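You operate a simulated robot arm through the tools that you are given. There is no shell and no other tool. Be economical: measure what you need, move in short steps, check, and stop when the job is done.

The job below is to be done with a simulated robot arm. You get a single attempt, and the scene is never put back.

Task
Find the sheet with a spot on the light table, check it under the magnifier and ring the spot.
Fine: light on first; park the magnifier, set the red ring on the spot, light off.

Only the result counts: the job must be done as asked and must still hold three seconds after the hand-in. Knocking over, shifting, dropping, spilling or breaking anything else fails it. Flat cloth is picked up by pressing the open fingertips on it (5 to 10 N) and closing them slowly along it; thin cloth reads only 2 to 8 mm in the jaws.

Robot
A 7-joint arm with a two-finger parallel gripper on a trunk, on a base that drives. Base frame: it is fixed to the floor where the robot stands at the start and does not move with it; the origin is under the middle of the robot, x ahead of it, y to its left, z up. Lengths are in m, angles in rad, forces in N, time in s.
With the tool pointing down near the work surface it reaches from about 0.26 to 0.6 m from the robot's upright axis, wherever it stands. Its first joint turns from -2.897 to 2.897 rad. Places, roughly: light selector [0.5, 0.2, 0.9]; light table lever [0.4, 0.2, 0.9]; magnifier [0.7, 0.1, 1]; sheet with the blue tab (8x6x3 cm) [0.5, 0.1, 0.9]; sheet with the green tab (8x6x3 cm) [0.5, -0.2, 0.9]; sheet with the yellow tab (8x6x3 cm) [0.5, -0.1, 0.9]. Payload 3.4 kg.
The TCP is the grasp point between the finger pads, 0.03 m short of the fingertips. In the tool frame z runs along the fingers and y along their closing line. The gripper opens to 0.094 m. The fingers are 0.028 m wide and 0.01 m thick; the gripper's body (0.05 by 0.096 m) begins 0.055 m behind the TCP.
Orientation is told as [roll, pitch, yaw] about the base's x, y, z axes, in that order, counted from this pose: with the fingers straight down and closing along the base's y, the tool's x points along the base's -x, its y along +y and its z along -z.

Tools
- The arm moves only by the tool move_arm. Its argument "targets" is a list of rows, each a list of 7 numbers: the shift along the base's x, y, z in m, then the turn, a rotation vector about the base's x, y, z in rad, then the opening in per cent of the stroke, from 0 (shut) to 100 (fully open). In form: [[dx, dy, dz, rx, ry, rz, hand], ...]. A call has 1 to 12 rows; each row shifts and turns the commanded pose from where the row before left it. A row lasts 0.2 s, in which the tool goes at most 0.05 m and 0.15 rad; a call with a longer step from one row to the next is refused whole, and so is a gripper value outside its range. Where a pose cannot be reached the arm comes as near as it can. A force on the tool above 40 N (or 10 N above the force at the start of the call, whichever is more), or a blocked arm, ends the call early, and 0.2 s more pass. The fingers move at their own pace (about 0.072 m/s each) and stop on an object; they squeeze with about 22 N. The grip force told is the motor's: it shows also when the fingers shut on nothing. Time passes only in rows, and 0.2 s behind the last, so rows that do not move let the fingers close. The reply holds the time, the measured pose of the TCP, the force on the tool along the base axes, the opening and the grip force, in the units named above and with some noise, with the torque about the TCP (base axes, N m) and any sound that the robot's microphone picked up, and new pictures: "pictures" is both (left out), scene, wrist or none.
- Cameras (640 x 400 px; columns grow to the right, rows downward): "scene" is now at [0.0053, 0.1194, 1.624]; the picture's right is [-0.44, -0.90, 0.00], its down [-0.72, 0.35, -0.60] and it looks along [0.54, -0.26, -0.80] (base axes); focal length 252 px, centre (320, 200). "wrist" rides on the gripper at [0.076, 0.014, -0.103] in the tool frame; the picture's right is [-0.18, 0.98, 0.00], its down [-0.75, -0.14, -0.64] and it looks along [-0.63, -0.12, 0.77] (tool axes); focal length 243 px, centre (320, 200). There is no depth. A picture from a camera that has moved, and an enlarged one, comes with that camera's place and axes in the base frame and with its lens.
- slide_trunk(by): slides the trunk up (or, below 0, down) by that many m; the arm and the scene camera ride with it, the base frame stays. It gives what a move gives, with no picture.
- drive_base(legs): drives the robot by 1 to 6 legs, each [ahead, left, turn to the left] in m, m and rad, along the robot's own axes; the way and the turn of a leg run together, so that a leg with both is an arc; at most 1.5 m and 3.142 rad a leg. The arm and the cameras ride along, it lands a little off, and it stops where it bumps. It gives what a move gives, and a new picture of the scene camera.
- turn_head(pan, tilt): turns the head with the scene camera to pan (to the left, within 2.705 rad either way) and tilt (down, from -0.506 to 1.204), counted from straight ahead of the robot. It gives what a move gives, and a new picture of the scene camera.
- close_up(camera, box): a new picture of the part [left, top, right, bottom] of that camera's present view, enlarged. No time passes.
- close_job(): hands the job in; it is judged then, once.

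Work in short steps. Places have to be worked out from the pictures, the camera data and where the tool is seen: move nearer, look again, correct. Check each grasp and each placing, and mend what went wrong. You have 120 turns and 260 pictures in all, those below and enlarged ones among them. Open the gripper and draw the arm clear of the work before you hand the job in, unless the task says otherwise; then end with one line.

The tools are called after "Request:" as name(argument=value, ...) on one line, values as JSON. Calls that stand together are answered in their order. move_arm: Moves the arm, as the interface text tells. Its arguments: {"type":"object","properties":{"targets":{"type":"array","items":{"type":"array","items":{"type":"number"}}},"pictures":{"type":"string","enum":["both","scene","wrist","none"]}},"required":["targets"]} The other tools are called the same way: slide_trunk (by) slides the trunk up or down; drive_base (legs) drives the base; turn_head (pan, tilt) turns the head that bears the scene camera; close_up (camera, box) takes an enlarged picture of a part of a camera's view; close_job () hands the job in.

At the start:

```text
clock: 0.0
eef_pos: [0.3872, -0.1304, 1.1976]
tool_rot: [-0.001, 0.0, 0.0]
wrist_force: [0.5, 0.2, 0.0]
ft_torque: [-0.01, -0.04, -0.05]
opening: 0.094
finger_force: 0.1
trunk travel left (down, up): [-0.3, 0.086]
robot x, y, heading: [0.0032, 0.001, -0.002]
head pan, tilt: [-0.452, 0.925]
```

scene: 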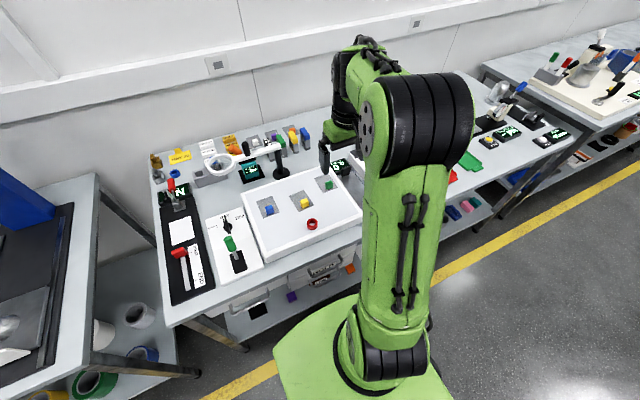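
wrist: 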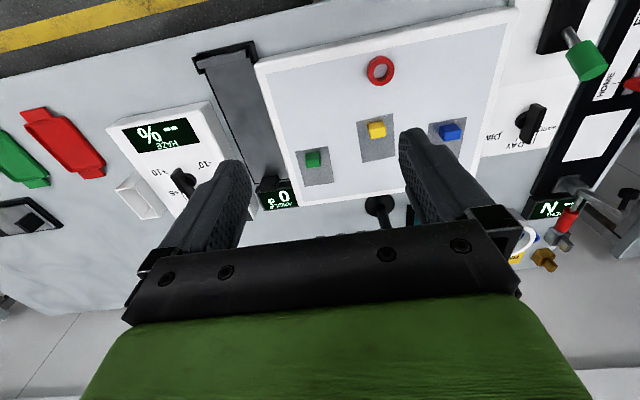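

The scene shows the light table with three sheets, a red ring, a lever (green) and selector to the left. I take enlarged views before moving.

Request:
close_up(camera="scene", box=[140, 110, 380, 310])

Request:
close_up(camera="wrist", box=[240, 0, 640, 280])

```text
2.00 times, centred on (260, 210) of scene
camera zoom: at [0.0053, 0.1194, 1.624], right [-0.44, -0.9, 0.0], down [-0.72, 0.35, -0.6], along [0.54, -0.26, -0.8], focal length 503 px, centre (440, 180)
```

zoom: 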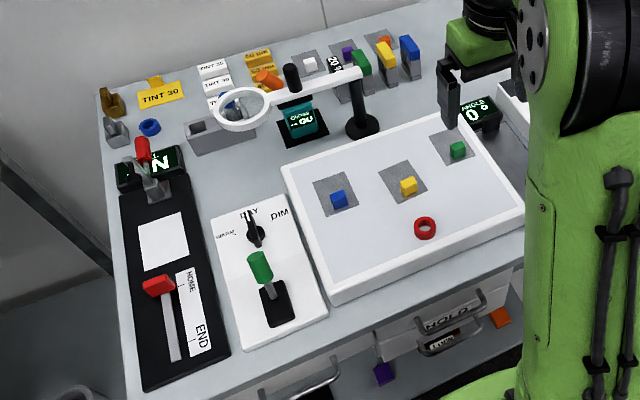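

```text
1.43 times, centred on (440, 140) of wrist
camera zoom: at [0.3113, -0.1154, 1.2994], right [0.18, 0.98, 0.0], down [0.75, -0.14, 0.64], along [0.63, -0.12, -0.77], focal length 347 px, centre (149, 286)
```

zoom: 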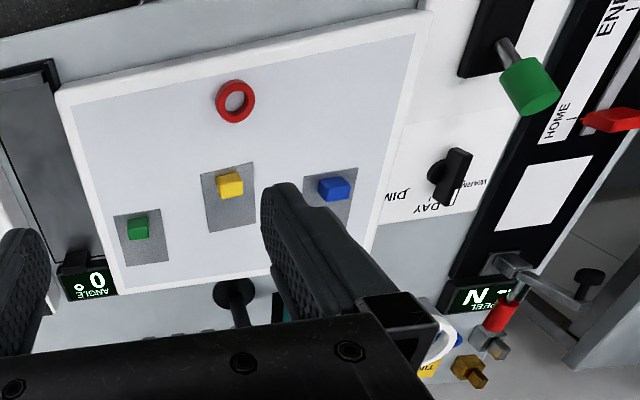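

I move the arm left and a bit back so the wrist camera looks onto the selector/lever panel.

Request:
move_arm(targets=[[-0.01, 0.045, 0, 0, 0, 0, 100], [-0.01, 0.045, 0, 0, 0, 0, 100], [-0.01, 0.045, 0, 0, 0, 0, 100], [-0.01, 0.045, 0, 0, 0, 0, 100], [-0.01, 0.045, 0, 0, 0, 0, 100], [0, 0.045, 0, 0, 0, 0, 100]])

Request:
turn_head(pan=0.0, tilt=0.95)

```text
clock: 1.4
eef_pos: [0.3376, 0.1407, 1.1991]
tool_rot: [-0.003, 0.002, -0.002]
wrist_force: [0.0, -0.2, -0.7]
ft_torque: [-0.04, 0.01, 0.0]
opening: 0.0939
finger_force: 0.1
trunk travel left (down, up): [-0.3, 0.086]
robot x, y, heading: [0.0029, 0.0001, -0.001]
head pan, tilt: [-0.452, 0.925]
camera scene: at [0.006, 0.1212, 1.6239], right [-0.44, -0.9, 0.0], down [-0.72, 0.35, -0.6], along [0.54, -0.26, -0.8], focal length 252 px, centre (320, 200)
camera wrist: at [0.2623, 0.1568, 1.2999], right [0.18, 0.98, 0.0], down [0.75, -0.14, 0.64], along [0.63, -0.12, -0.77], focal length 243 px, centre (320, 200)
```

scene: 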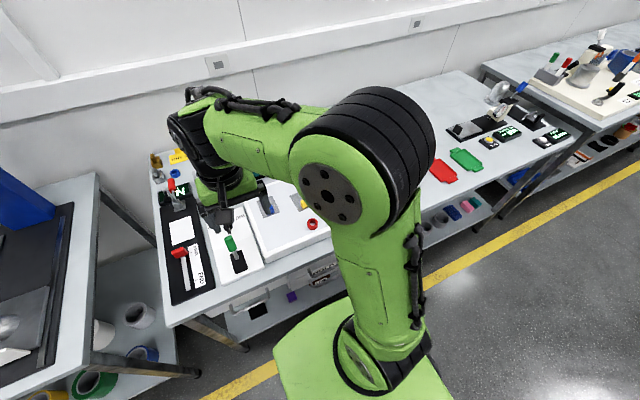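
wrist: 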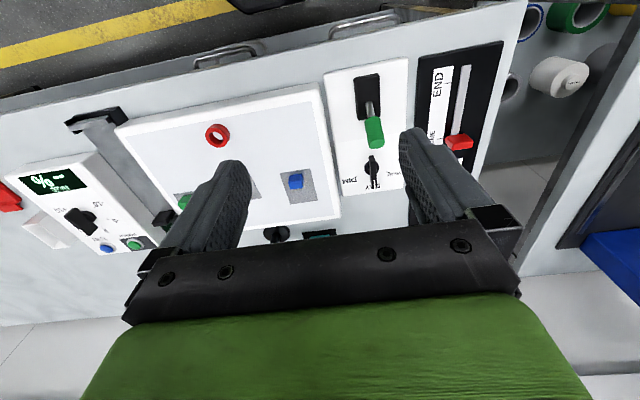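

```text
clock: 2.3
eef_pos: [0.338, 0.1398, 1.1992]
tool_rot: [-0.002, 0.002, -0.001]
wrist_force: [0.2, -0.6, 1.0]
ft_torque: [0.0, 0.02, 0.01]
opening: 0.0944
finger_force: 0.1
trunk travel left (down, up): [-0.3, 0.086]
robot x, y, heading: [-0.0017, -0.0045, -0.002]
head pan, tilt: [0.0, 0.949]
camera scene: at [0.0114, 0.152, 1.6222], right [0.0, -1.0, 0.0], down [-0.81, 0.0, -0.58], along [0.58, 0.0, -0.81], focal length 252 px, centre (320, 200)
```

scene: 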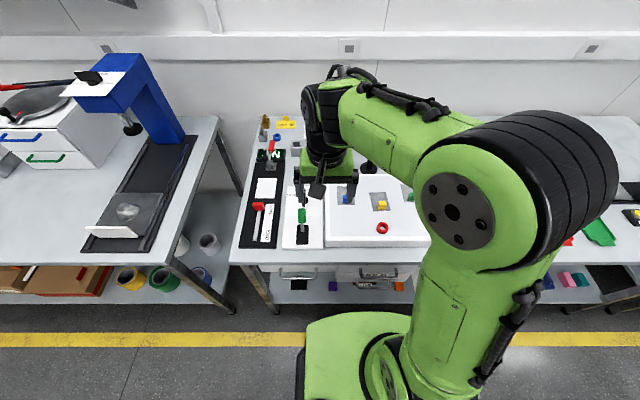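

Request:
close_up(camera="wrist", box=[260, 50, 520, 212])

Request:
close_up(camera="scene", box=[230, 110, 450, 260])

```text
2.46 times, centred on (390, 131) of wrist
camera zoom: at [0.2619, 0.1548, 1.3003], right [0.18, 0.98, 0.0], down [0.75, -0.14, 0.64], along [0.63, -0.12, -0.77], focal length 597 px, centre (148, 370)
```

zoom: 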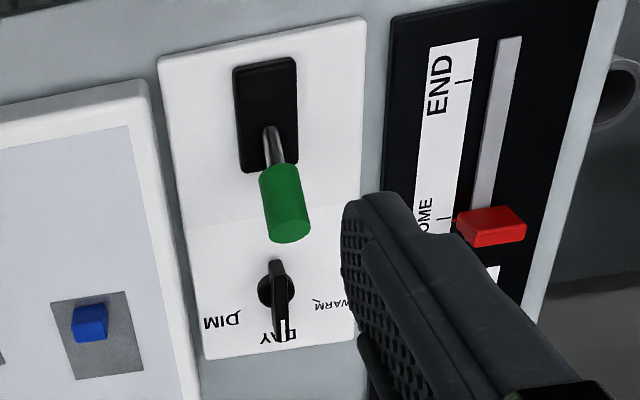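

```text
2.67 times, centred on (340, 185) of scene
camera zoom: at [0.0114, 0.152, 1.6222], right [0.0, -1.0, 0.0], down [-0.81, 0.0, -0.58], along [0.58, 0.0, -0.81], focal length 671 px, centre (267, 240)
```

zoom: 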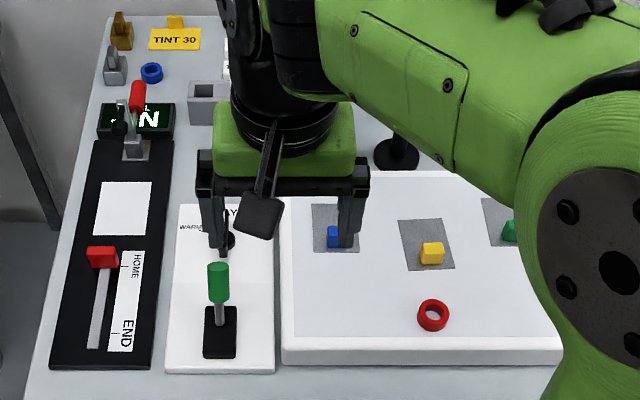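

The green lever leans away from the robot (knob about [0.435, 0.21, 0.943], foot about x 0.39), selector on DAY. I shut the hand and go behind the knob to pull it toward the robot.

Request:
move_arm(targets=[[0.04, 0.018, 0, 0, 0, 0, 0], [0.04, 0.018, 0, 0, 0, 0, 0], [0.04, 0.018, -0.02, 0, 0, 0, 0], [0.035, 0.016, -0.04, 0, 0, 0, 0], [0, 0, -0.045, 0, 0, 0, 0], [0, 0, -0.045, 0, 0, 0, 0], [0, 0, -0.03, 0, 0, 0, 0]])

```text
refused: row 4 steps farther than a row can; nothing moved
```

Request:
move_arm(targets=[[0.04, 0.018, 0, 0, 0, 0, 0], [0.04, 0.018, 0, 0, 0, 0, 0], [0.04, 0.018, -0.01, 0, 0, 0, 0], [0.035, 0.016, -0.02, 0, 0, 0, 0], [0, 0, -0.045, 0, 0, 0, 0], [0, 0, -0.045, 0, 0, 0, 0], [0, 0, -0.045, 0, 0, 0, 0]])

```text
clock: 3.9
eef_pos: [0.4921, 0.2115, 1.0329]
tool_rot: [0.0, 0.002, -0.001]
wrist_force: [0.1, -1.6, 0.7]
ft_torque: [-0.01, -0.02, 0.02]
opening: 0.0
finger_force: 21.6
trunk travel left (down, up): [-0.3, 0.086]
robot x, y, heading: [0.0035, -0.0026, -0.001]
head pan, tilt: [0.0, 0.949]
camera scene: at [0.0119, 0.152, 1.6222], right [0.0, -1.0, 0.0], down [-0.81, 0.0, -0.58], along [0.58, 0.0, -0.81], focal length 252 px, centre (320, 200)
camera wrist: at [0.417, 0.2251, 1.1346], right [0.18, 0.98, 0.0], down [0.75, -0.14, 0.64], along [0.63, -0.12, -0.77], focal length 243 px, centre (320, 200)
```

scene: 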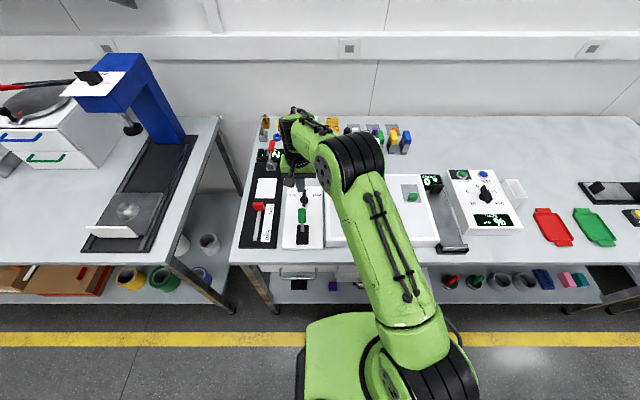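
wrist: 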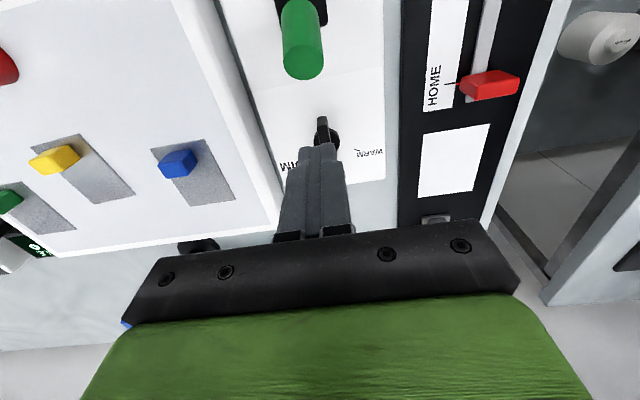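

Knob confirmed at about [0.437, 0.209]; selector at about x 0.515. I lower between them and then pull toward the robot.

Request:
move_arm(targets=[[-0.01, -0.002, -0.03, 0, 0, 0, 0], [0, 0, -0.03, 0, 0, 0, 0], [0, 0, -0.018, 0, 0, 0, 0]])

```text
clock: 4.7
eef_pos: [0.4814, 0.2077, 0.9558]
tool_rot: [0.0, 0.0, 0.0]
wrist_force: [0.6, -1.1, -0.3]
ft_torque: [-0.03, 0.05, 0.03]
opening: 0.0004
finger_force: 22.0
trunk travel left (down, up): [-0.3, 0.086]
robot x, y, heading: [0.0008, 0.0039, 0.002]
head pan, tilt: [0.0, 0.949]
camera scene: at [0.0116, 0.152, 1.6223], right [0.0, -1.0, 0.0], down [-0.81, 0.0, -0.58], along [0.58, 0.0, -0.81], focal length 252 px, centre (320, 200)
camera wrist: at [0.4063, 0.2227, 1.0564], right [0.18, 0.98, 0.0], down [0.75, -0.14, 0.64], along [0.63, -0.12, -0.77], focal length 243 px, centre (320, 200)
```

scene: 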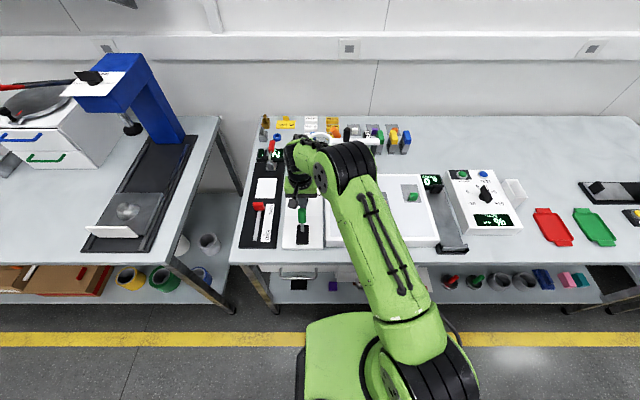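
wrist: 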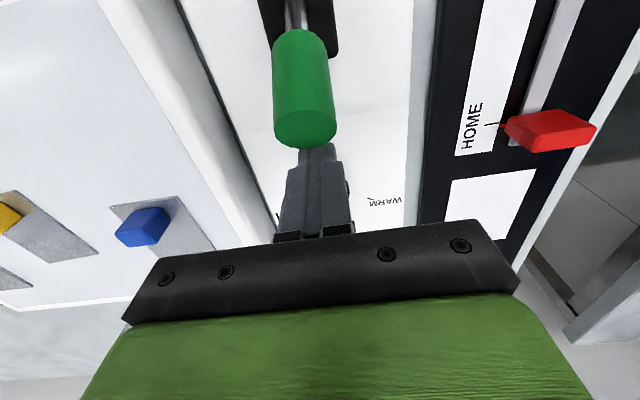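

Fingers are behind the knob; I pull toward the robot in small steps.

Request:
move_arm(targets=[[-0.015, 0, 0, 0, 0, 0, 0], [-0.015, 0, 0, 0, 0, 0, 0], [-0.015, 0, 0, 0, 0, 0, 0], [-0.015, 0, 0, 0, 0, 0, 0], [-0.015, 0, 0, 0, 0, 0, 0], [-0.015, 0, 0, 0, 0, 0, 0], [-0.01, 0, 0, 0, 0, 0, 0]])

```text
clock: 6.3
eef_pos: [0.4018, 0.2048, 0.9577]
tool_rot: [0.003, -0.04, -0.02]
wrist_force: [21.9, 0.6, -5.4]
ft_torque: [0.08, -0.65, -0.07]
opening: 0.0001
finger_force: 32.6
trunk travel left (down, up): [-0.3, 0.086]
robot x, y, heading: [-0.0006, -0.0031, -0.004]
head pan, tilt: [0.0, 0.949]
stopped in row 7: the force on the tool passed its limit at 45 N (the readings are from after the stop); the commanded pose is now the measured one
camera scene: at [0.0139, 0.1525, 1.6221], right [0.0, -1.0, 0.0], down [-0.81, 0.0, -0.58], along [0.58, 0.0, -0.81], focal length 252 px, centre (320, 200)
camera wrist: at [0.3219, 0.2214, 1.0566], right [0.2, 0.98, 0.01], down [0.73, -0.16, 0.67], along [0.66, -0.13, -0.74], focal length 243 px, centre (320, 200)
```

scene: 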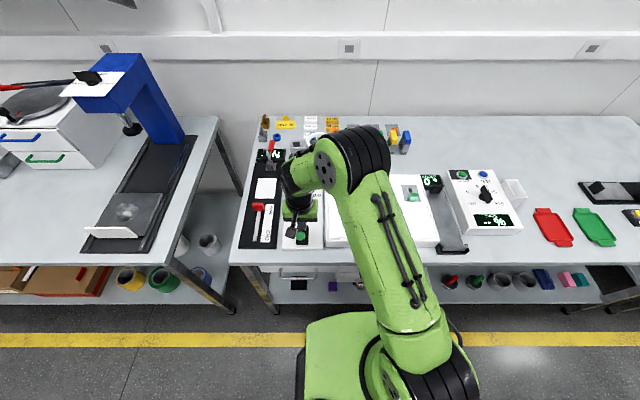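
wrist: 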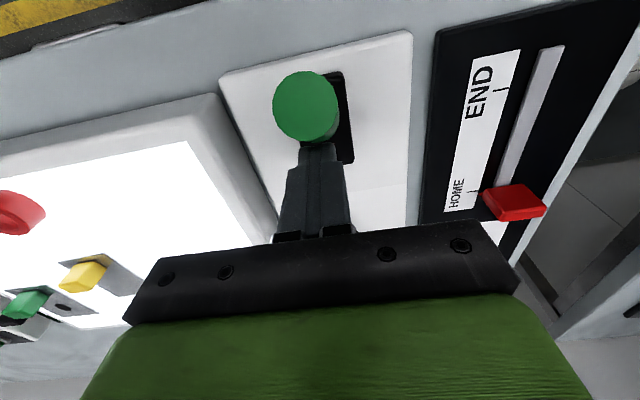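

The table is lit. I back off from the lever and rise, then look at the sheets.

Request:
move_arm(targets=[[0.015, 0, 0, 0, 0, 0, 0], [0.0, 0, 0.03, 0, 0.02, 0.01, 0], [0, 0, 0.045, 0, 0.02, 0.01, 0], [0, -0.02, 0.045, 0, 0, 0, 0], [-0.02, -0.04, 0.02, 0, 0, 0, 0], [-0.02, -0.04, 0.0, 0, 0, 0, 0], [-0.02, -0.04, 0.0, 0, 0, 0, 0], [-0.02, -0.04, 0.0, 0, 0, 0, 0]])

Request:
turn_head(pan=-0.3, tilt=0.9)

Request:
close_up(camera="wrist", box=[180, 20, 500, 220])

Request:
close_up(camera="scene", box=[160, 80, 420, 250])

```text
clock: 8.1
eef_pos: [0.3284, 0.0254, 1.099]
tool_rot: [0.005, 0.012, 0.009]
wrist_force: [-0.1, -0.5, -0.9]
ft_torque: [0.01, -0.02, 0.0]
opening: 0.0
finger_force: 33.0
trunk travel left (down, up): [-0.3, 0.086]
robot x, y, heading: [0.0015, -0.0001, -0.0]
head pan, tilt: [0.0, 0.949]
camera scene: at [0.0113, 0.1507, 1.6224], right [0.0, -1.0, 0.0], down [-0.81, 0.0, -0.58], along [0.58, 0.0, -0.81], focal length 252 px, centre (320, 200)
camera wrist: at [0.2553, 0.039, 1.2006], right [0.18, 0.98, 0.0], down [0.76, -0.14, 0.63], along [0.62, -0.11, -0.78], focal length 243 px, centre (320, 200)
```

scene: 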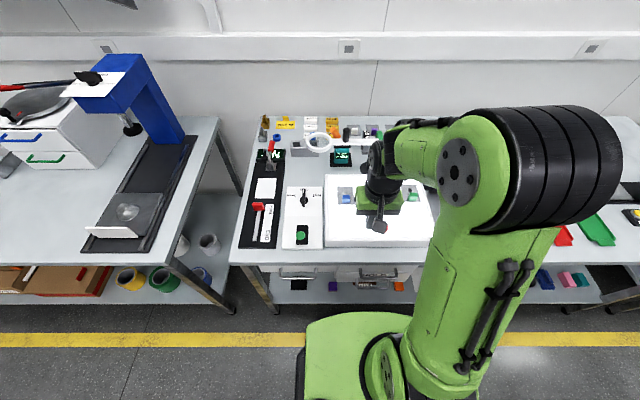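
wrist: 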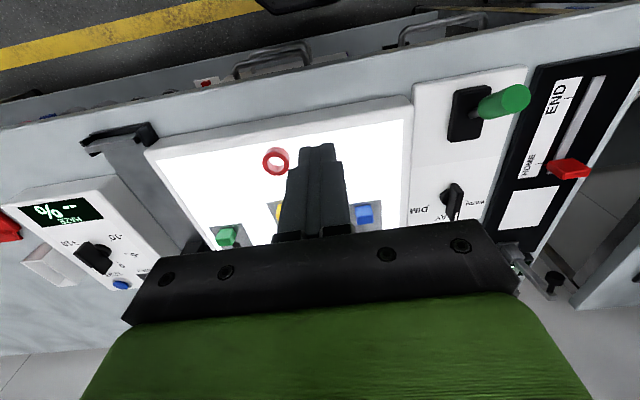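

```text
clock: 8.9
eef_pos: [0.3303, 0.0258, 1.098]
tool_rot: [0.003, 0.017, 0.01]
wrist_force: [0.6, 0.3, 1.1]
ft_torque: [0.03, 0.01, 0.0]
opening: 0.0
finger_force: 33.4
trunk travel left (down, up): [-0.3, 0.086]
robot x, y, heading: [0.0003, -0.001, -0.003]
head pan, tilt: [-0.3, 0.901]
camera scene: at [0.0115, 0.1296, 1.6259], right [-0.3, -0.96, 0.0], down [-0.75, 0.23, -0.62], along [0.59, -0.18, -0.78], focal length 252 px, centre (320, 200)
```

scene: 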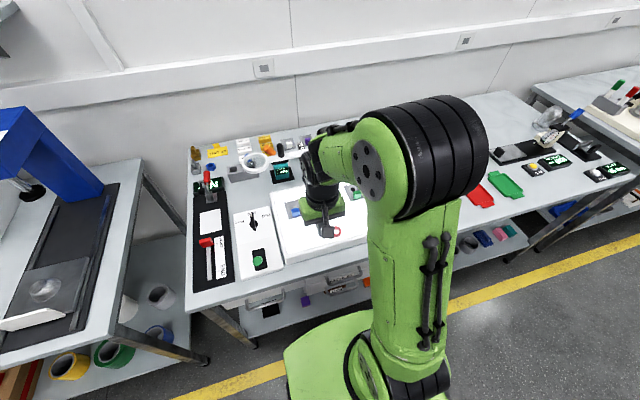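

```text
2.00 times, centred on (340, 120) of wrist
camera zoom: at [0.2564, 0.0403, 1.2004], right [0.18, 0.98, 0.0], down [0.76, -0.14, 0.63], along [0.62, -0.11, -0.78], focal length 485 px, centre (280, 360)
```

zoom: 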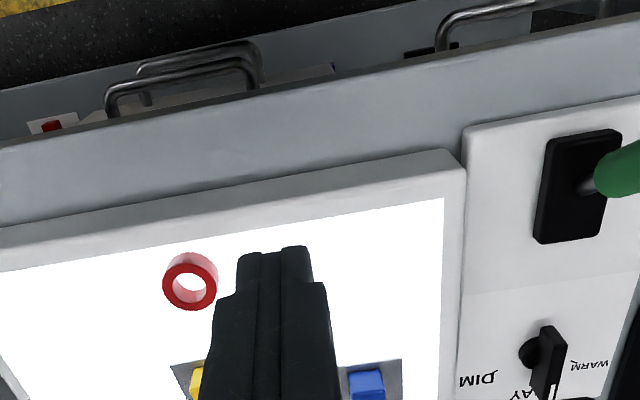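

```text
2.35 times, centred on (290, 165) of scene
camera zoom: at [0.0115, 0.1296, 1.6259], right [-0.3, -0.96, 0.0], down [-0.75, 0.23, -0.62], along [0.59, -0.18, -0.78], focal length 592 px, centre (391, 282)
```

zoom: 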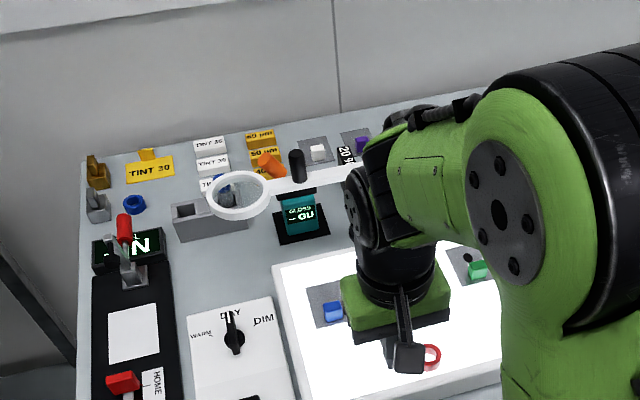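

A dark spot appears on the green-tab sheet. I move up and open the hand to check all three sheets.

Request:
move_arm(targets=[[-0.01, -0.01, 0.045, 0, 0, 0, 100], [0, -0.04, 0.02, 0, -0.01, -0.01, 100], [0, -0.04, 0.02, 0, 0, 0, 100], [0, -0.04, 0.01, 0, 0, 0, 100]], pictures="wrist")

Request:
close_up(camera="wrist", box=[200, 60, 520, 260])

Request:
close_up(camera="scene", box=[220, 110, 380, 270])

```text
clock: 9.9
eef_pos: [0.3206, -0.1046, 1.1921]
tool_rot: [0.003, 0.005, -0.001]
wrist_force: [-0.4, -0.1, -0.9]
ft_torque: [0.04, 0.02, 0.02]
opening: 0.0941
finger_force: 0.1
trunk travel left (down, up): [-0.3, 0.086]
robot x, y, heading: [0.0, -0.0004, -0.004]
head pan, tilt: [-0.3, 0.901]
camera wrist: at [0.2452, -0.0912, 1.2942], right [0.19, 0.98, 0.0], down [0.76, -0.14, 0.64], along [0.63, -0.12, -0.77], focal length 243 px, centre (320, 200)
```

wrist: 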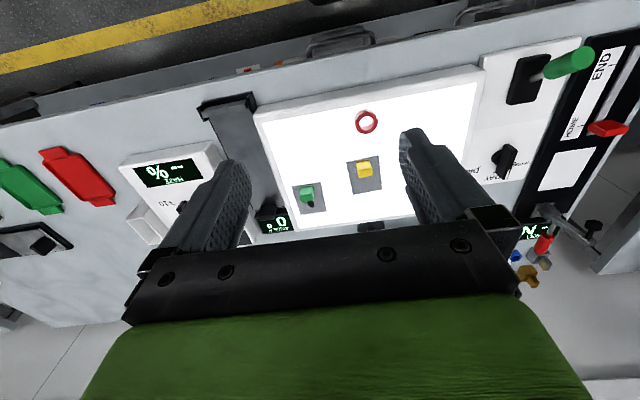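

```text
2.00 times, centred on (360, 160) of wrist
camera zoom: at [0.2452, -0.0912, 1.2942], right [0.19, 0.98, 0.0], down [0.76, -0.14, 0.64], along [0.63, -0.12, -0.77], focal length 485 px, centre (240, 280)
```

zoom: 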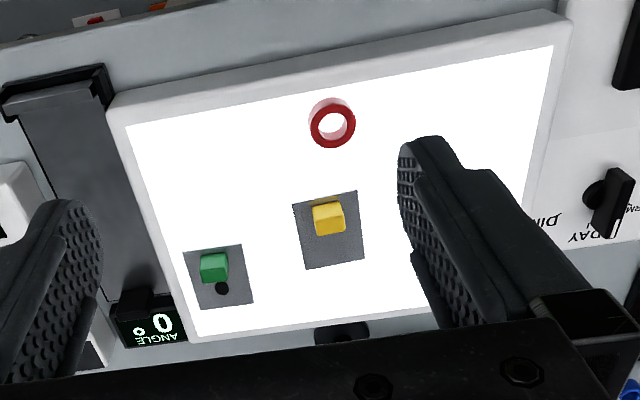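

```text
2.50 times, centred on (300, 190) of scene
camera zoom: at [0.0121, 0.128, 1.626], right [-0.3, -0.95, 0.0], down [-0.75, 0.23, -0.62], along [0.59, -0.18, -0.78], focal length 629 px, centre (370, 225)
```

zoom: 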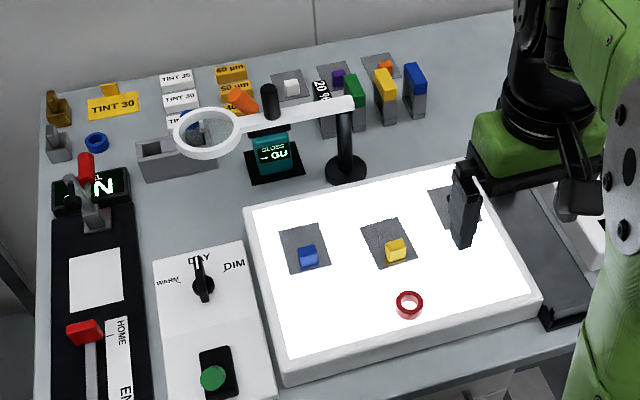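

The green-tab sheet has the spot (about [0.579, -0.175]); yellow and blue are clear. The magnifier post is at about [0.702, -0.043], lens at radius 0.2, handle about [0.705, 0.06, 1.05]. I approach the handle high to look at it.

Request:
move_arm(targets=[[0.033, 0.02, 0.005, 0, 0, 0, 60], [0.033, 0.02, 0.005, 0, 0, 0, 60], [0.033, 0.02, 0, 0, 0, 0, 60], [0.033, 0.02, 0, 0, 0, 0, 60], [0.033, 0.02, 0, 0, 0, 0, 60], [0.03, 0.02, 0, 0, -0.1, 0, 60], [0.03, 0.02, 0, 0, -0.1, 0, 60], [0.0, 0.02, 0, 0, -0.1, 0, 60], [0.0, 0, 0, 0, -0.1, 0, 60]])

```text
clock: 11.9
eef_pos: [0.5443, 0.0565, 1.2021]
tool_rot: [0.003, -0.396, -0.004]
wrist_force: [-0.3, -0.7, 0.0]
ft_torque: [0.01, 0.01, -0.01]
opening: 0.0562
finger_force: 0.1
trunk travel left (down, up): [-0.3, 0.086]
robot x, y, heading: [0.0008, -0.0036, 0.002]
head pan, tilt: [-0.3, 0.901]
camera scene: at [0.0115, 0.129, 1.626], right [-0.3, -0.95, 0.0], down [-0.75, 0.23, -0.62], along [0.59, -0.18, -0.78], focal length 252 px, centre (320, 200)
camera wrist: at [0.4354, 0.0712, 1.2666], right [0.17, 0.98, 0.07], down [0.45, -0.14, 0.88], along [0.88, -0.12, -0.46], focal length 243 px, centre (320, 200)
```

scene: 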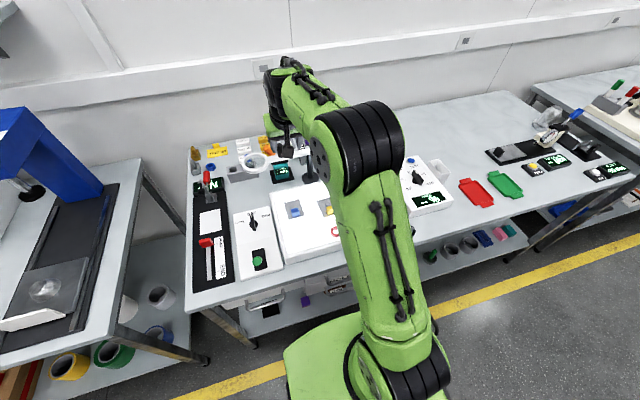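
wrist: 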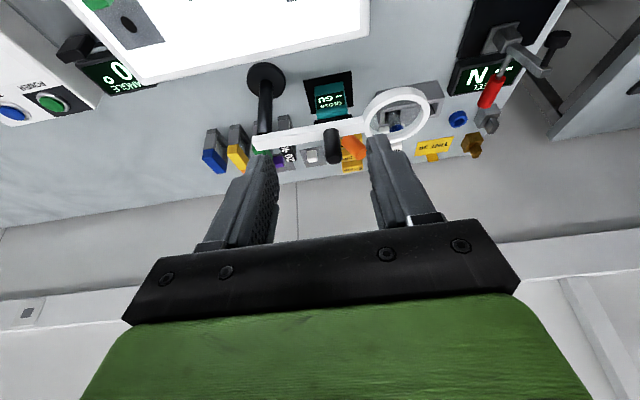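

The handle sits at about [0.702, 0.058, 1.05]. I go lower in front of it and then advance with fingers either side.

Request:
move_arm(targets=[[0.02, 0, -0.035, 0, -0.05, 0, 60], [0.02, 0, -0.035, 0, -0.05, 0, 60], [0.02, 0, -0.035, 0, 0, 0, 60], [0.02, 0, -0.03, 0, 0, 0, 60]])

```text
clock: 12.9
eef_pos: [0.6275, 0.055, 1.0649]
tool_rot: [0.003, -0.496, -0.003]
wrist_force: [0.7, 0.5, 0.6]
ft_torque: [0.0, 0.02, -0.01]
opening: 0.0564
finger_force: 0.0
trunk travel left (down, up): [-0.3, 0.086]
robot x, y, heading: [0.0012, -0.0018, -0.005]
head pan, tilt: [-0.3, 0.901]
camera scene: at [0.013, 0.1297, 1.6259], right [-0.3, -0.95, 0.0], down [-0.75, 0.23, -0.62], along [0.59, -0.18, -0.78], focal length 252 px, centre (320, 200)
camera wrist: at [0.512, 0.07, 1.1189], right [0.16, 0.98, 0.09], down [0.36, -0.14, 0.92], along [0.92, -0.12, -0.38], focal length 243 px, centre (320, 200)
```

scene: 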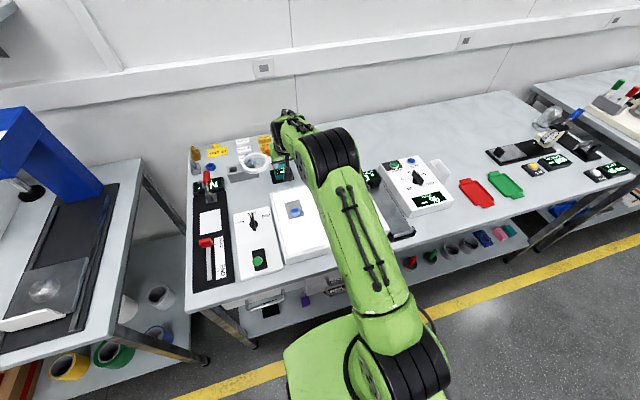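
wrist: 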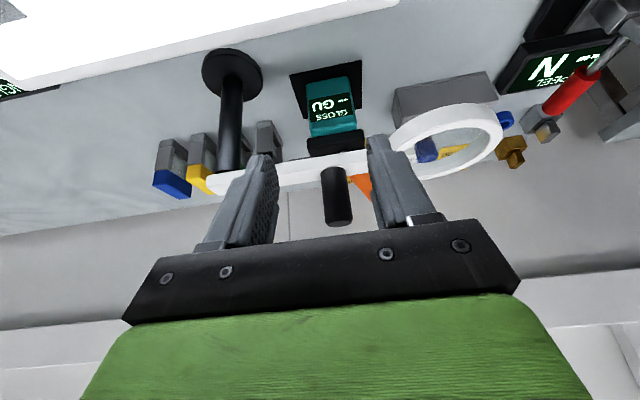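

Handle spans about z 1.012–1.062 at y 0.059. I advance so the pads straddle it.

Request:
move_arm(targets=[[0.025, 0.004, -0.005, 0, 0, 0, 60], [0.025, 0, -0.005, 0, 0, 0, 60], [0.022, 0, -0.002, 0, 0, 0, 60]])

Request:
close_up(camera="wrist", box=[200, 60, 480, 260])

Request:
close_up(camera="scene", box=[220, 90, 340, 210])

```text
clock: 13.7
eef_pos: [0.6948, 0.0605, 1.0537]
tool_rot: [0.004, -0.494, -0.001]
wrist_force: [-0.6, 0.1, -0.9]
ft_torque: [0.0, 0.02, 0.02]
opening: 0.0565
finger_force: 0.0
out of reach, approached as far as the arm can: row 3
trunk travel left (down, up): [-0.3, 0.086]
robot x, y, heading: [0.0006, -0.0002, -0.003]
head pan, tilt: [-0.3, 0.901]
camera scene: at [0.0131, 0.1297, 1.6258], right [-0.3, -0.95, 0.0], down [-0.75, 0.23, -0.62], along [0.59, -0.18, -0.78], focal length 252 px, centre (320, 200)
camera wrist: at [0.5796, 0.0743, 1.1069], right [0.16, 0.98, 0.09], down [0.36, -0.14, 0.92], along [0.92, -0.12, -0.38], focal length 243 px, centre (320, 200)
```

scene: 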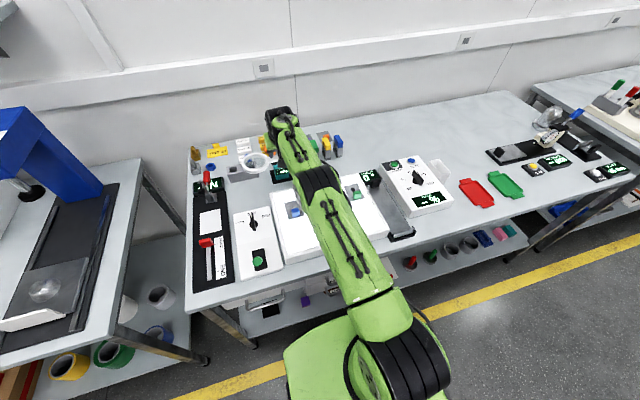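
wrist: 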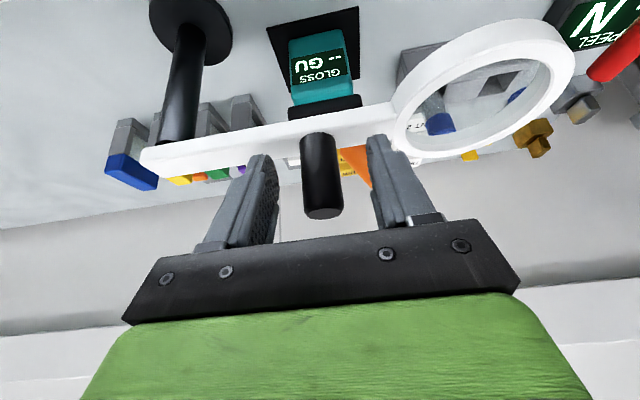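

```text
2.00 times, centred on (340, 160) of wrist
camera zoom: at [0.5796, 0.0743, 1.1069], right [0.16, 0.98, 0.09], down [0.36, -0.14, 0.92], along [0.92, -0.12, -0.38], focal length 485 px, centre (280, 280)
```

zoom: 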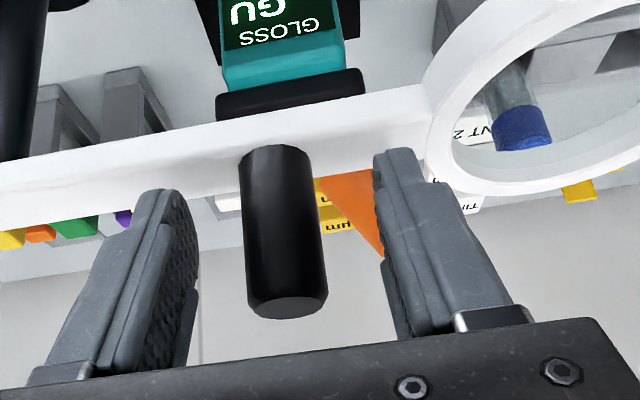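

```text
3.33 times, centred on (280, 150) of scene
camera zoom: at [0.0131, 0.1297, 1.6258], right [-0.3, -0.95, 0.0], down [-0.75, 0.23, -0.62], along [0.59, -0.18, -0.78], focal length 839 px, centre (453, 367)
```

zoom: 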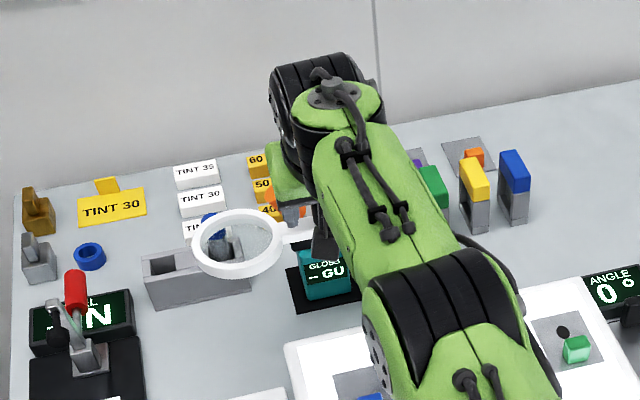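

The handle axis is near x 0.71, slightly beyond the present reach. I pitch the hand further forward and gain about 1.3 cm.

Request:
move_arm(targets=[[0.0, 0, 0.003, 0, -0.13, 0, 60], [0.006, 0, 0, 0, -0.12, 0, 60], [0.008, 0, -0.004, 0, 0, 0, 60]], pictures="wrist")

```text
clock: 14.5
eef_pos: [0.7083, 0.0599, 1.055]
tool_rot: [0.002, -0.744, -0.003]
wrist_force: [1.4, 1.0, -0.2]
ft_torque: [0.03, 0.02, 0.04]
opening: 0.0567
finger_force: 0.0
trunk travel left (down, up): [-0.3, 0.086]
robot x, y, heading: [0.0038, 0.0015, -0.007]
head pan, tilt: [-0.3, 0.901]
camera wrist: at [0.5836, 0.0745, 1.0766], right [0.13, 0.98, 0.13], down [0.12, -0.14, 0.98], along [0.98, -0.12, -0.14], focal length 243 px, centre (320, 200)
```

wrist: 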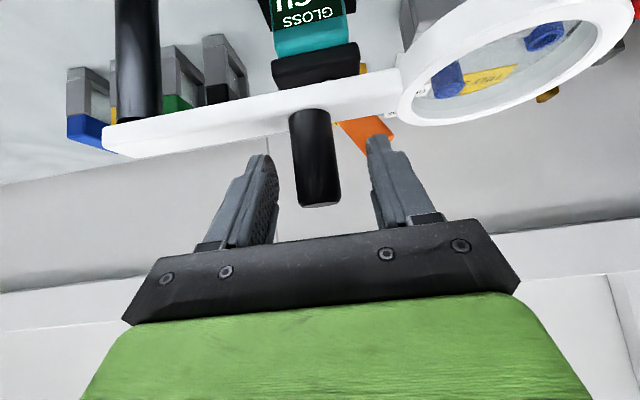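

The handle is between the pads; I lower by 7 mm and close.

Request:
move_arm(targets=[[0.002, 0, -0.007, 0, 0, 0, 60], [0, 0, 0, 0, 0, 0, 35], [0, 0, 0, 0, 0, 0, 15], [0, 0, 0, 0, 0, 0, 0], [0, 0, 0, 0, 0, 0, 0]], pictures="wrist")

```text
clock: 15.7
eef_pos: [0.7096, 0.0593, 1.0473]
tool_rot: [0.005, -0.745, -0.004]
wrist_force: [-0.3, -3.9, -0.8]
ft_torque: [0.04, -0.25, -0.04]
opening: 0.0277
finger_force: 45.1
trunk travel left (down, up): [-0.3, 0.086]
robot x, y, heading: [-0.001, 0.0005, -0.003]
head pan, tilt: [-0.3, 0.901]
camera wrist: at [0.5856, 0.0735, 1.07], right [0.14, 0.98, 0.13], down [0.12, -0.14, 0.98], along [0.98, -0.12, -0.14], focal length 243 px, centre (320, 200)
```

wrist: 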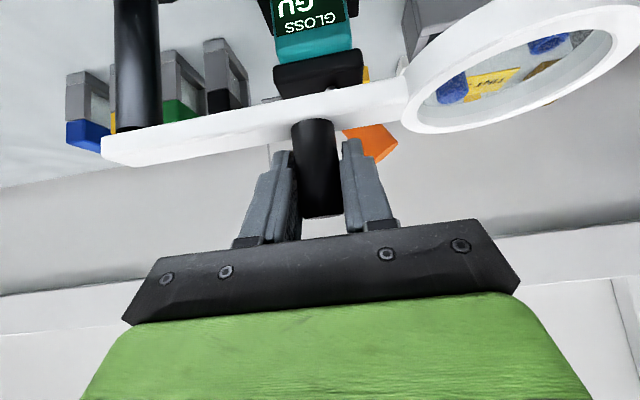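

Grip holds (28 mm handle). I swing it along an arc round the post at about [0.71, -0.046], the first 50°.

Request:
move_arm(targets=[[-0.0182, -0.0016, 0, 0, 0, 0, 0], [-0.0177, -0.0047, 0, 0, 0, 0, 0], [-0.0166, -0.0078, 0, 0, 0, 0, 0], [-0.015, -0.0105, 0, 0, 0, 0, 0], [-0.0129, -0.0129, 0, 0, 0, 0, 0]])

```text
clock: 16.9
eef_pos: [0.6277, 0.0269, 1.0475]
tool_rot: [0.008, -0.745, 0.0]
wrist_force: [-5.2, 8.5, 0.9]
ft_torque: [-0.01, -0.25, 0.32]
opening: 0.0276
finger_force: 45.2
trunk travel left (down, up): [-0.3, 0.086]
robot x, y, heading: [0.0048, 0.0015, -0.002]
head pan, tilt: [-0.3, 0.901]
camera scene: at [0.0103, 0.1312, 1.6258], right [-0.3, -0.96, 0.0], down [-0.75, 0.23, -0.62], along [0.59, -0.18, -0.78], focal length 252 px, centre (320, 200)
camera wrist: at [0.5029, 0.0408, 1.0702], right [0.13, 0.98, 0.13], down [0.12, -0.15, 0.98], along [0.98, -0.11, -0.14], focal length 243 px, centre (320, 200)
```

scene: 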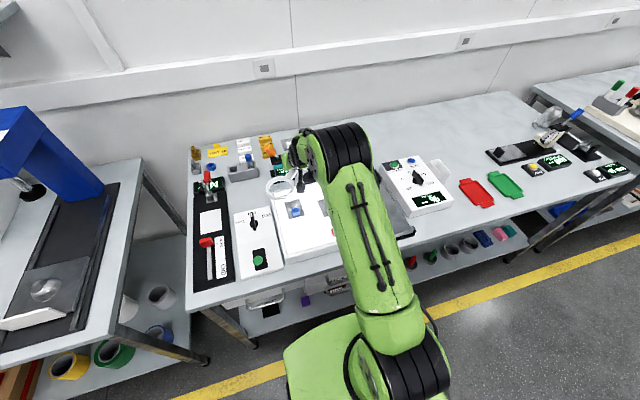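
wrist: 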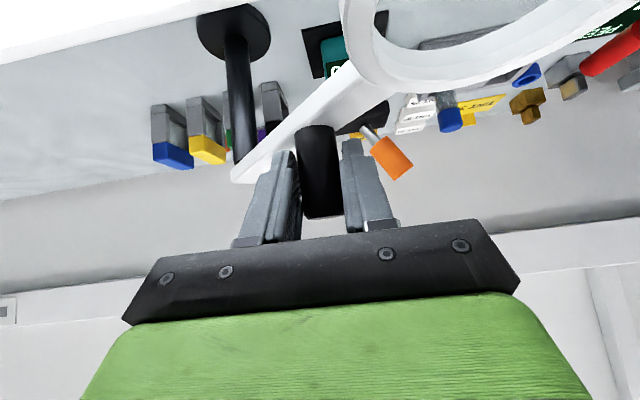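

Swinging smoothly; true radius is about 0.11. I carry on to about 190° and check.

Request:
move_arm(targets=[[-0.0145, -0.0123, 0, 0, 0, 0, 0], [-0.0081, -0.0174, 0, 0, 0, 0, 0], [-0.0049, -0.0185, 0, 0, 0, 0, 0], [-0.0017, -0.0191, 0, 0, 0, 0, 0], [0.0017, -0.0191, 0, 0, 0, 0, 0]])

```text
clock: 18.1
eef_pos: [0.6013, -0.0655, 1.0465]
tool_rot: [0.004, -0.746, -0.003]
wrist_force: [-1.6, 1.8, -0.5]
ft_torque: [-0.04, -0.16, 0.32]
opening: 0.0277
finger_force: 45.0
trunk travel left (down, up): [-0.3, 0.086]
robot x, y, heading: [0.0009, -0.0003, -0.002]
head pan, tilt: [-0.3, 0.901]
camera scene: at [0.0113, 0.1294, 1.6259], right [-0.3, -0.95, 0.0], down [-0.75, 0.23, -0.62], along [0.59, -0.18, -0.78], focal length 252 px, centre (320, 200)
camera wrist: at [0.4763, -0.0503, 1.0699], right [0.14, 0.98, 0.13], down [0.12, -0.14, 0.98], along [0.98, -0.12, -0.14], focal length 243 px, centre (320, 200)
```

scene: 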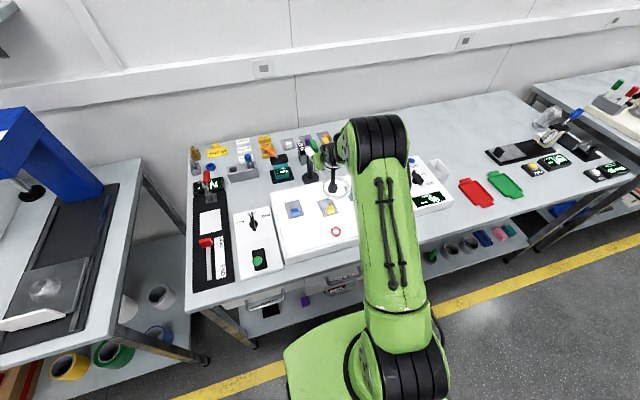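
wrist: 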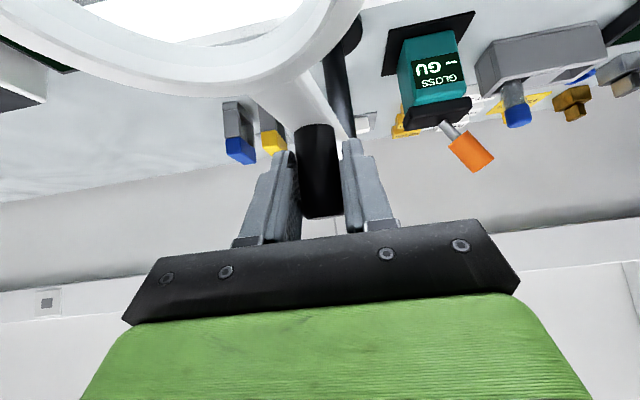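

I finish the swing to about 225°, where the lens covers the green-tab sheet's spot.

Request:
move_arm(targets=[[0.0049, -0.0185, 0, 0, 0, 0, 0], [0.0081, -0.0174, 0, 0, 0, 0, 0], [0.011, -0.0157, 0, 0, 0, 0, 0], [0.0065, -0.0071, 0, 0, 0, 0, 0], [0, 0, 0, 0, 0, 0, 0]])

Request:
turn_head(pan=-0.5, tilt=0.9)

Request:
close_up(camera="scene", box=[180, 90, 420, 240])

```text
clock: 19.3
eef_pos: [0.6323, -0.1229, 1.0478]
tool_rot: [0.004, -0.745, -0.001]
wrist_force: [-1.2, 4.6, -0.9]
ft_torque: [-0.1, 0.06, 0.27]
opening: 0.0278
finger_force: 45.3
trunk travel left (down, up): [-0.3, 0.086]
robot x, y, heading: [-0.0003, -0.0005, -0.004]
head pan, tilt: [-0.3, 0.901]
camera scene: at [0.0118, 0.1305, 1.6258], right [-0.3, -0.95, 0.0], down [-0.75, 0.23, -0.62], along [0.59, -0.18, -0.78], focal length 252 px, centre (320, 200)
camera wrist: at [0.5075, -0.1074, 1.0701], right [0.14, 0.98, 0.13], down [0.12, -0.14, 0.98], along [0.98, -0.12, -0.14], focal length 243 px, centre (320, 200)
```

scene: 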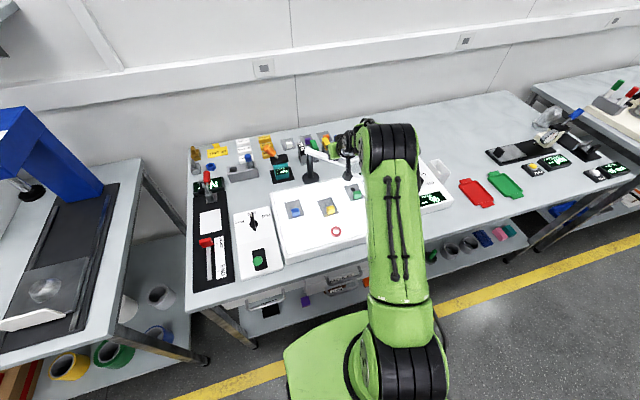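
wrist: 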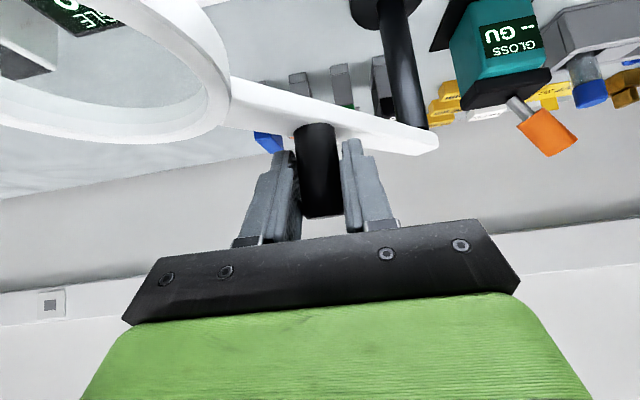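

```text
clock: 20.0
eef_pos: [0.6326, -0.122, 1.0475]
tool_rot: [0.004, -0.745, -0.002]
wrist_force: [0.5, 2.3, -1.3]
ft_torque: [-0.04, 0.07, 0.04]
opening: 0.0275
finger_force: 44.8
trunk travel left (down, up): [-0.3, 0.086]
robot x, y, heading: [-0.0001, 0.0009, 0.003]
head pan, tilt: [-0.499, 0.901]
camera scene: at [0.0062, 0.1164, 1.6258], right [-0.48, -0.88, 0.0], down [-0.69, 0.38, -0.62], along [0.54, -0.3, -0.78], focal length 252 px, centre (320, 200)
```

scene: 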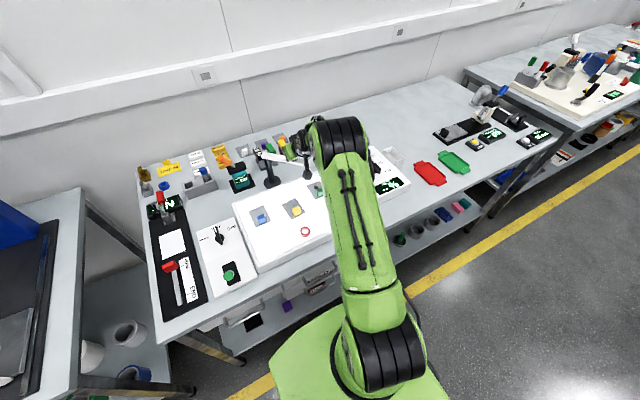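

```text
2.67 times, centred on (300, 165) of scene
camera zoom: at [0.0062, 0.1164, 1.6258], right [-0.48, -0.88, 0.0], down [-0.69, 0.38, -0.62], along [0.54, -0.3, -0.78], focal length 671 px, centre (373, 293)
```

zoom: 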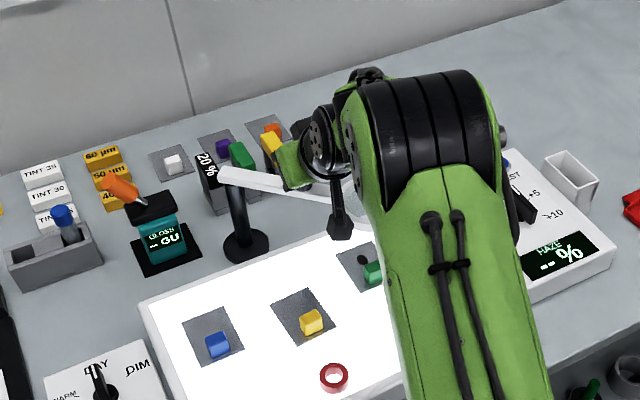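

By fitting the circle, the lens now sits about 1 cm from the spot's vertical line. I hold it there for two seconds.

Request:
move_arm(targets=[[0, 0, 0, 0, 0, 0, 0], [0, 0, 0, 0, 0, 0, 0], [0, 0, 0, 0, 0, 0, 0], [0, 0, 0, 0, 0, 0, 0], [0, 0, 0, 0, 0, 0, 0], [0, 0, 0, 0, 0, 0, 0], [0, 0, 0, 0, 0, 0, 0], [0, 0, 0, 0, 0, 0, 0], [0, 0, 0, 0, 0, 0, 0], [0, 0, 0, 0, 0, 0, 0]], pictures="none")

Request:
turn_head(pan=0.1, tilt=0.8)

Request:
close_up(camera="scene", box=[300, 60, 480, 210])

```text
clock: 22.2
eef_pos: [0.6331, -0.1226, 1.0475]
tool_rot: [0.004, -0.747, -0.001]
wrist_force: [2.9, 0.7, 0.9]
ft_torque: [-0.01, -0.01, -0.04]
opening: 0.0279
finger_force: 44.8
trunk travel left (down, up): [-0.3, 0.086]
robot x, y, heading: [0.0006, -0.002, -0.004]
head pan, tilt: [-0.499, 0.901]
```

```text
clock: 23.2
eef_pos: [0.6324, -0.1208, 1.0478]
tool_rot: [0.004, -0.744, -0.001]
wrist_force: [2.0, 1.3, 1.8]
ft_torque: [-0.01, 0.02, -0.07]
opening: 0.0275
finger_force: 45.0
trunk travel left (down, up): [-0.3, 0.086]
robot x, y, heading: [0.0009, 0.0027, -0.003]
head pan, tilt: [0.099, 0.799]
camera scene: at [0.0201, 0.16, 1.6338], right [0.1, -1.0, 0.0], down [-0.71, -0.07, -0.7], along [0.69, 0.07, -0.72], focal length 252 px, centre (320, 200)
```

scene: 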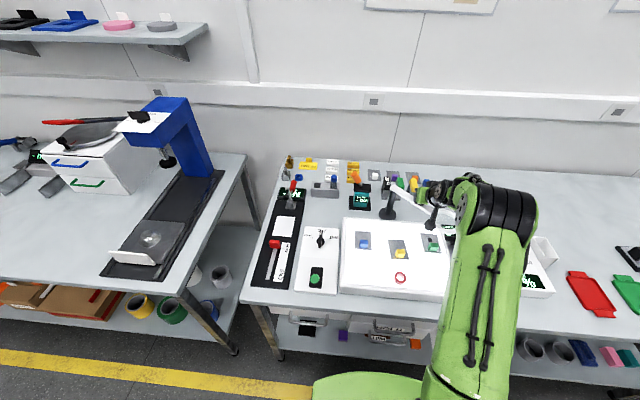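

```text
2.67 times, centred on (390, 135) of scene
camera zoom: at [0.0201, 0.16, 1.6338], right [0.1, -1.0, 0.0], down [-0.71, -0.07, -0.7], along [0.69, 0.07, -0.72], focal length 671 px, centre (133, 373)
```

zoom: 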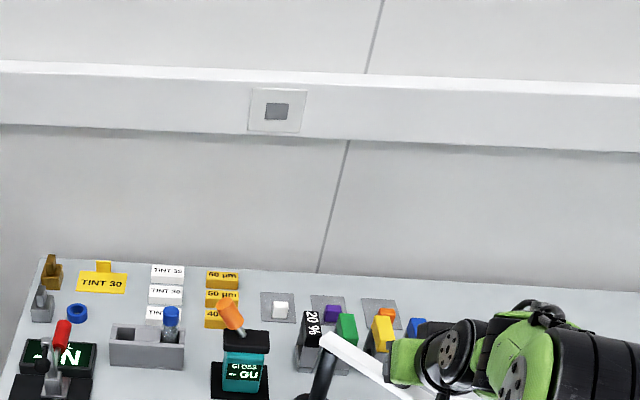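

I check the lens position once from this view before swinging it back.

Request:
close_up(camera="scene", box=[380, 170, 500, 260])

```text
4.44 times, centred on (440, 215) of scene
camera zoom: at [0.0201, 0.16, 1.6338], right [0.1, -1.0, 0.0], down [-0.71, -0.07, -0.7], along [0.69, 0.07, -0.72], focal length 1118 px, centre (-213, 133)
```

zoom: 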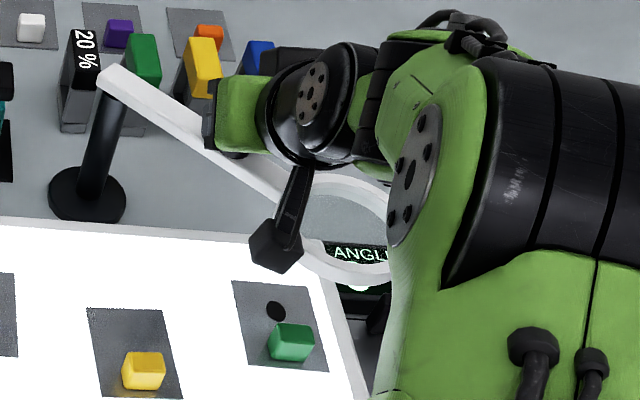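

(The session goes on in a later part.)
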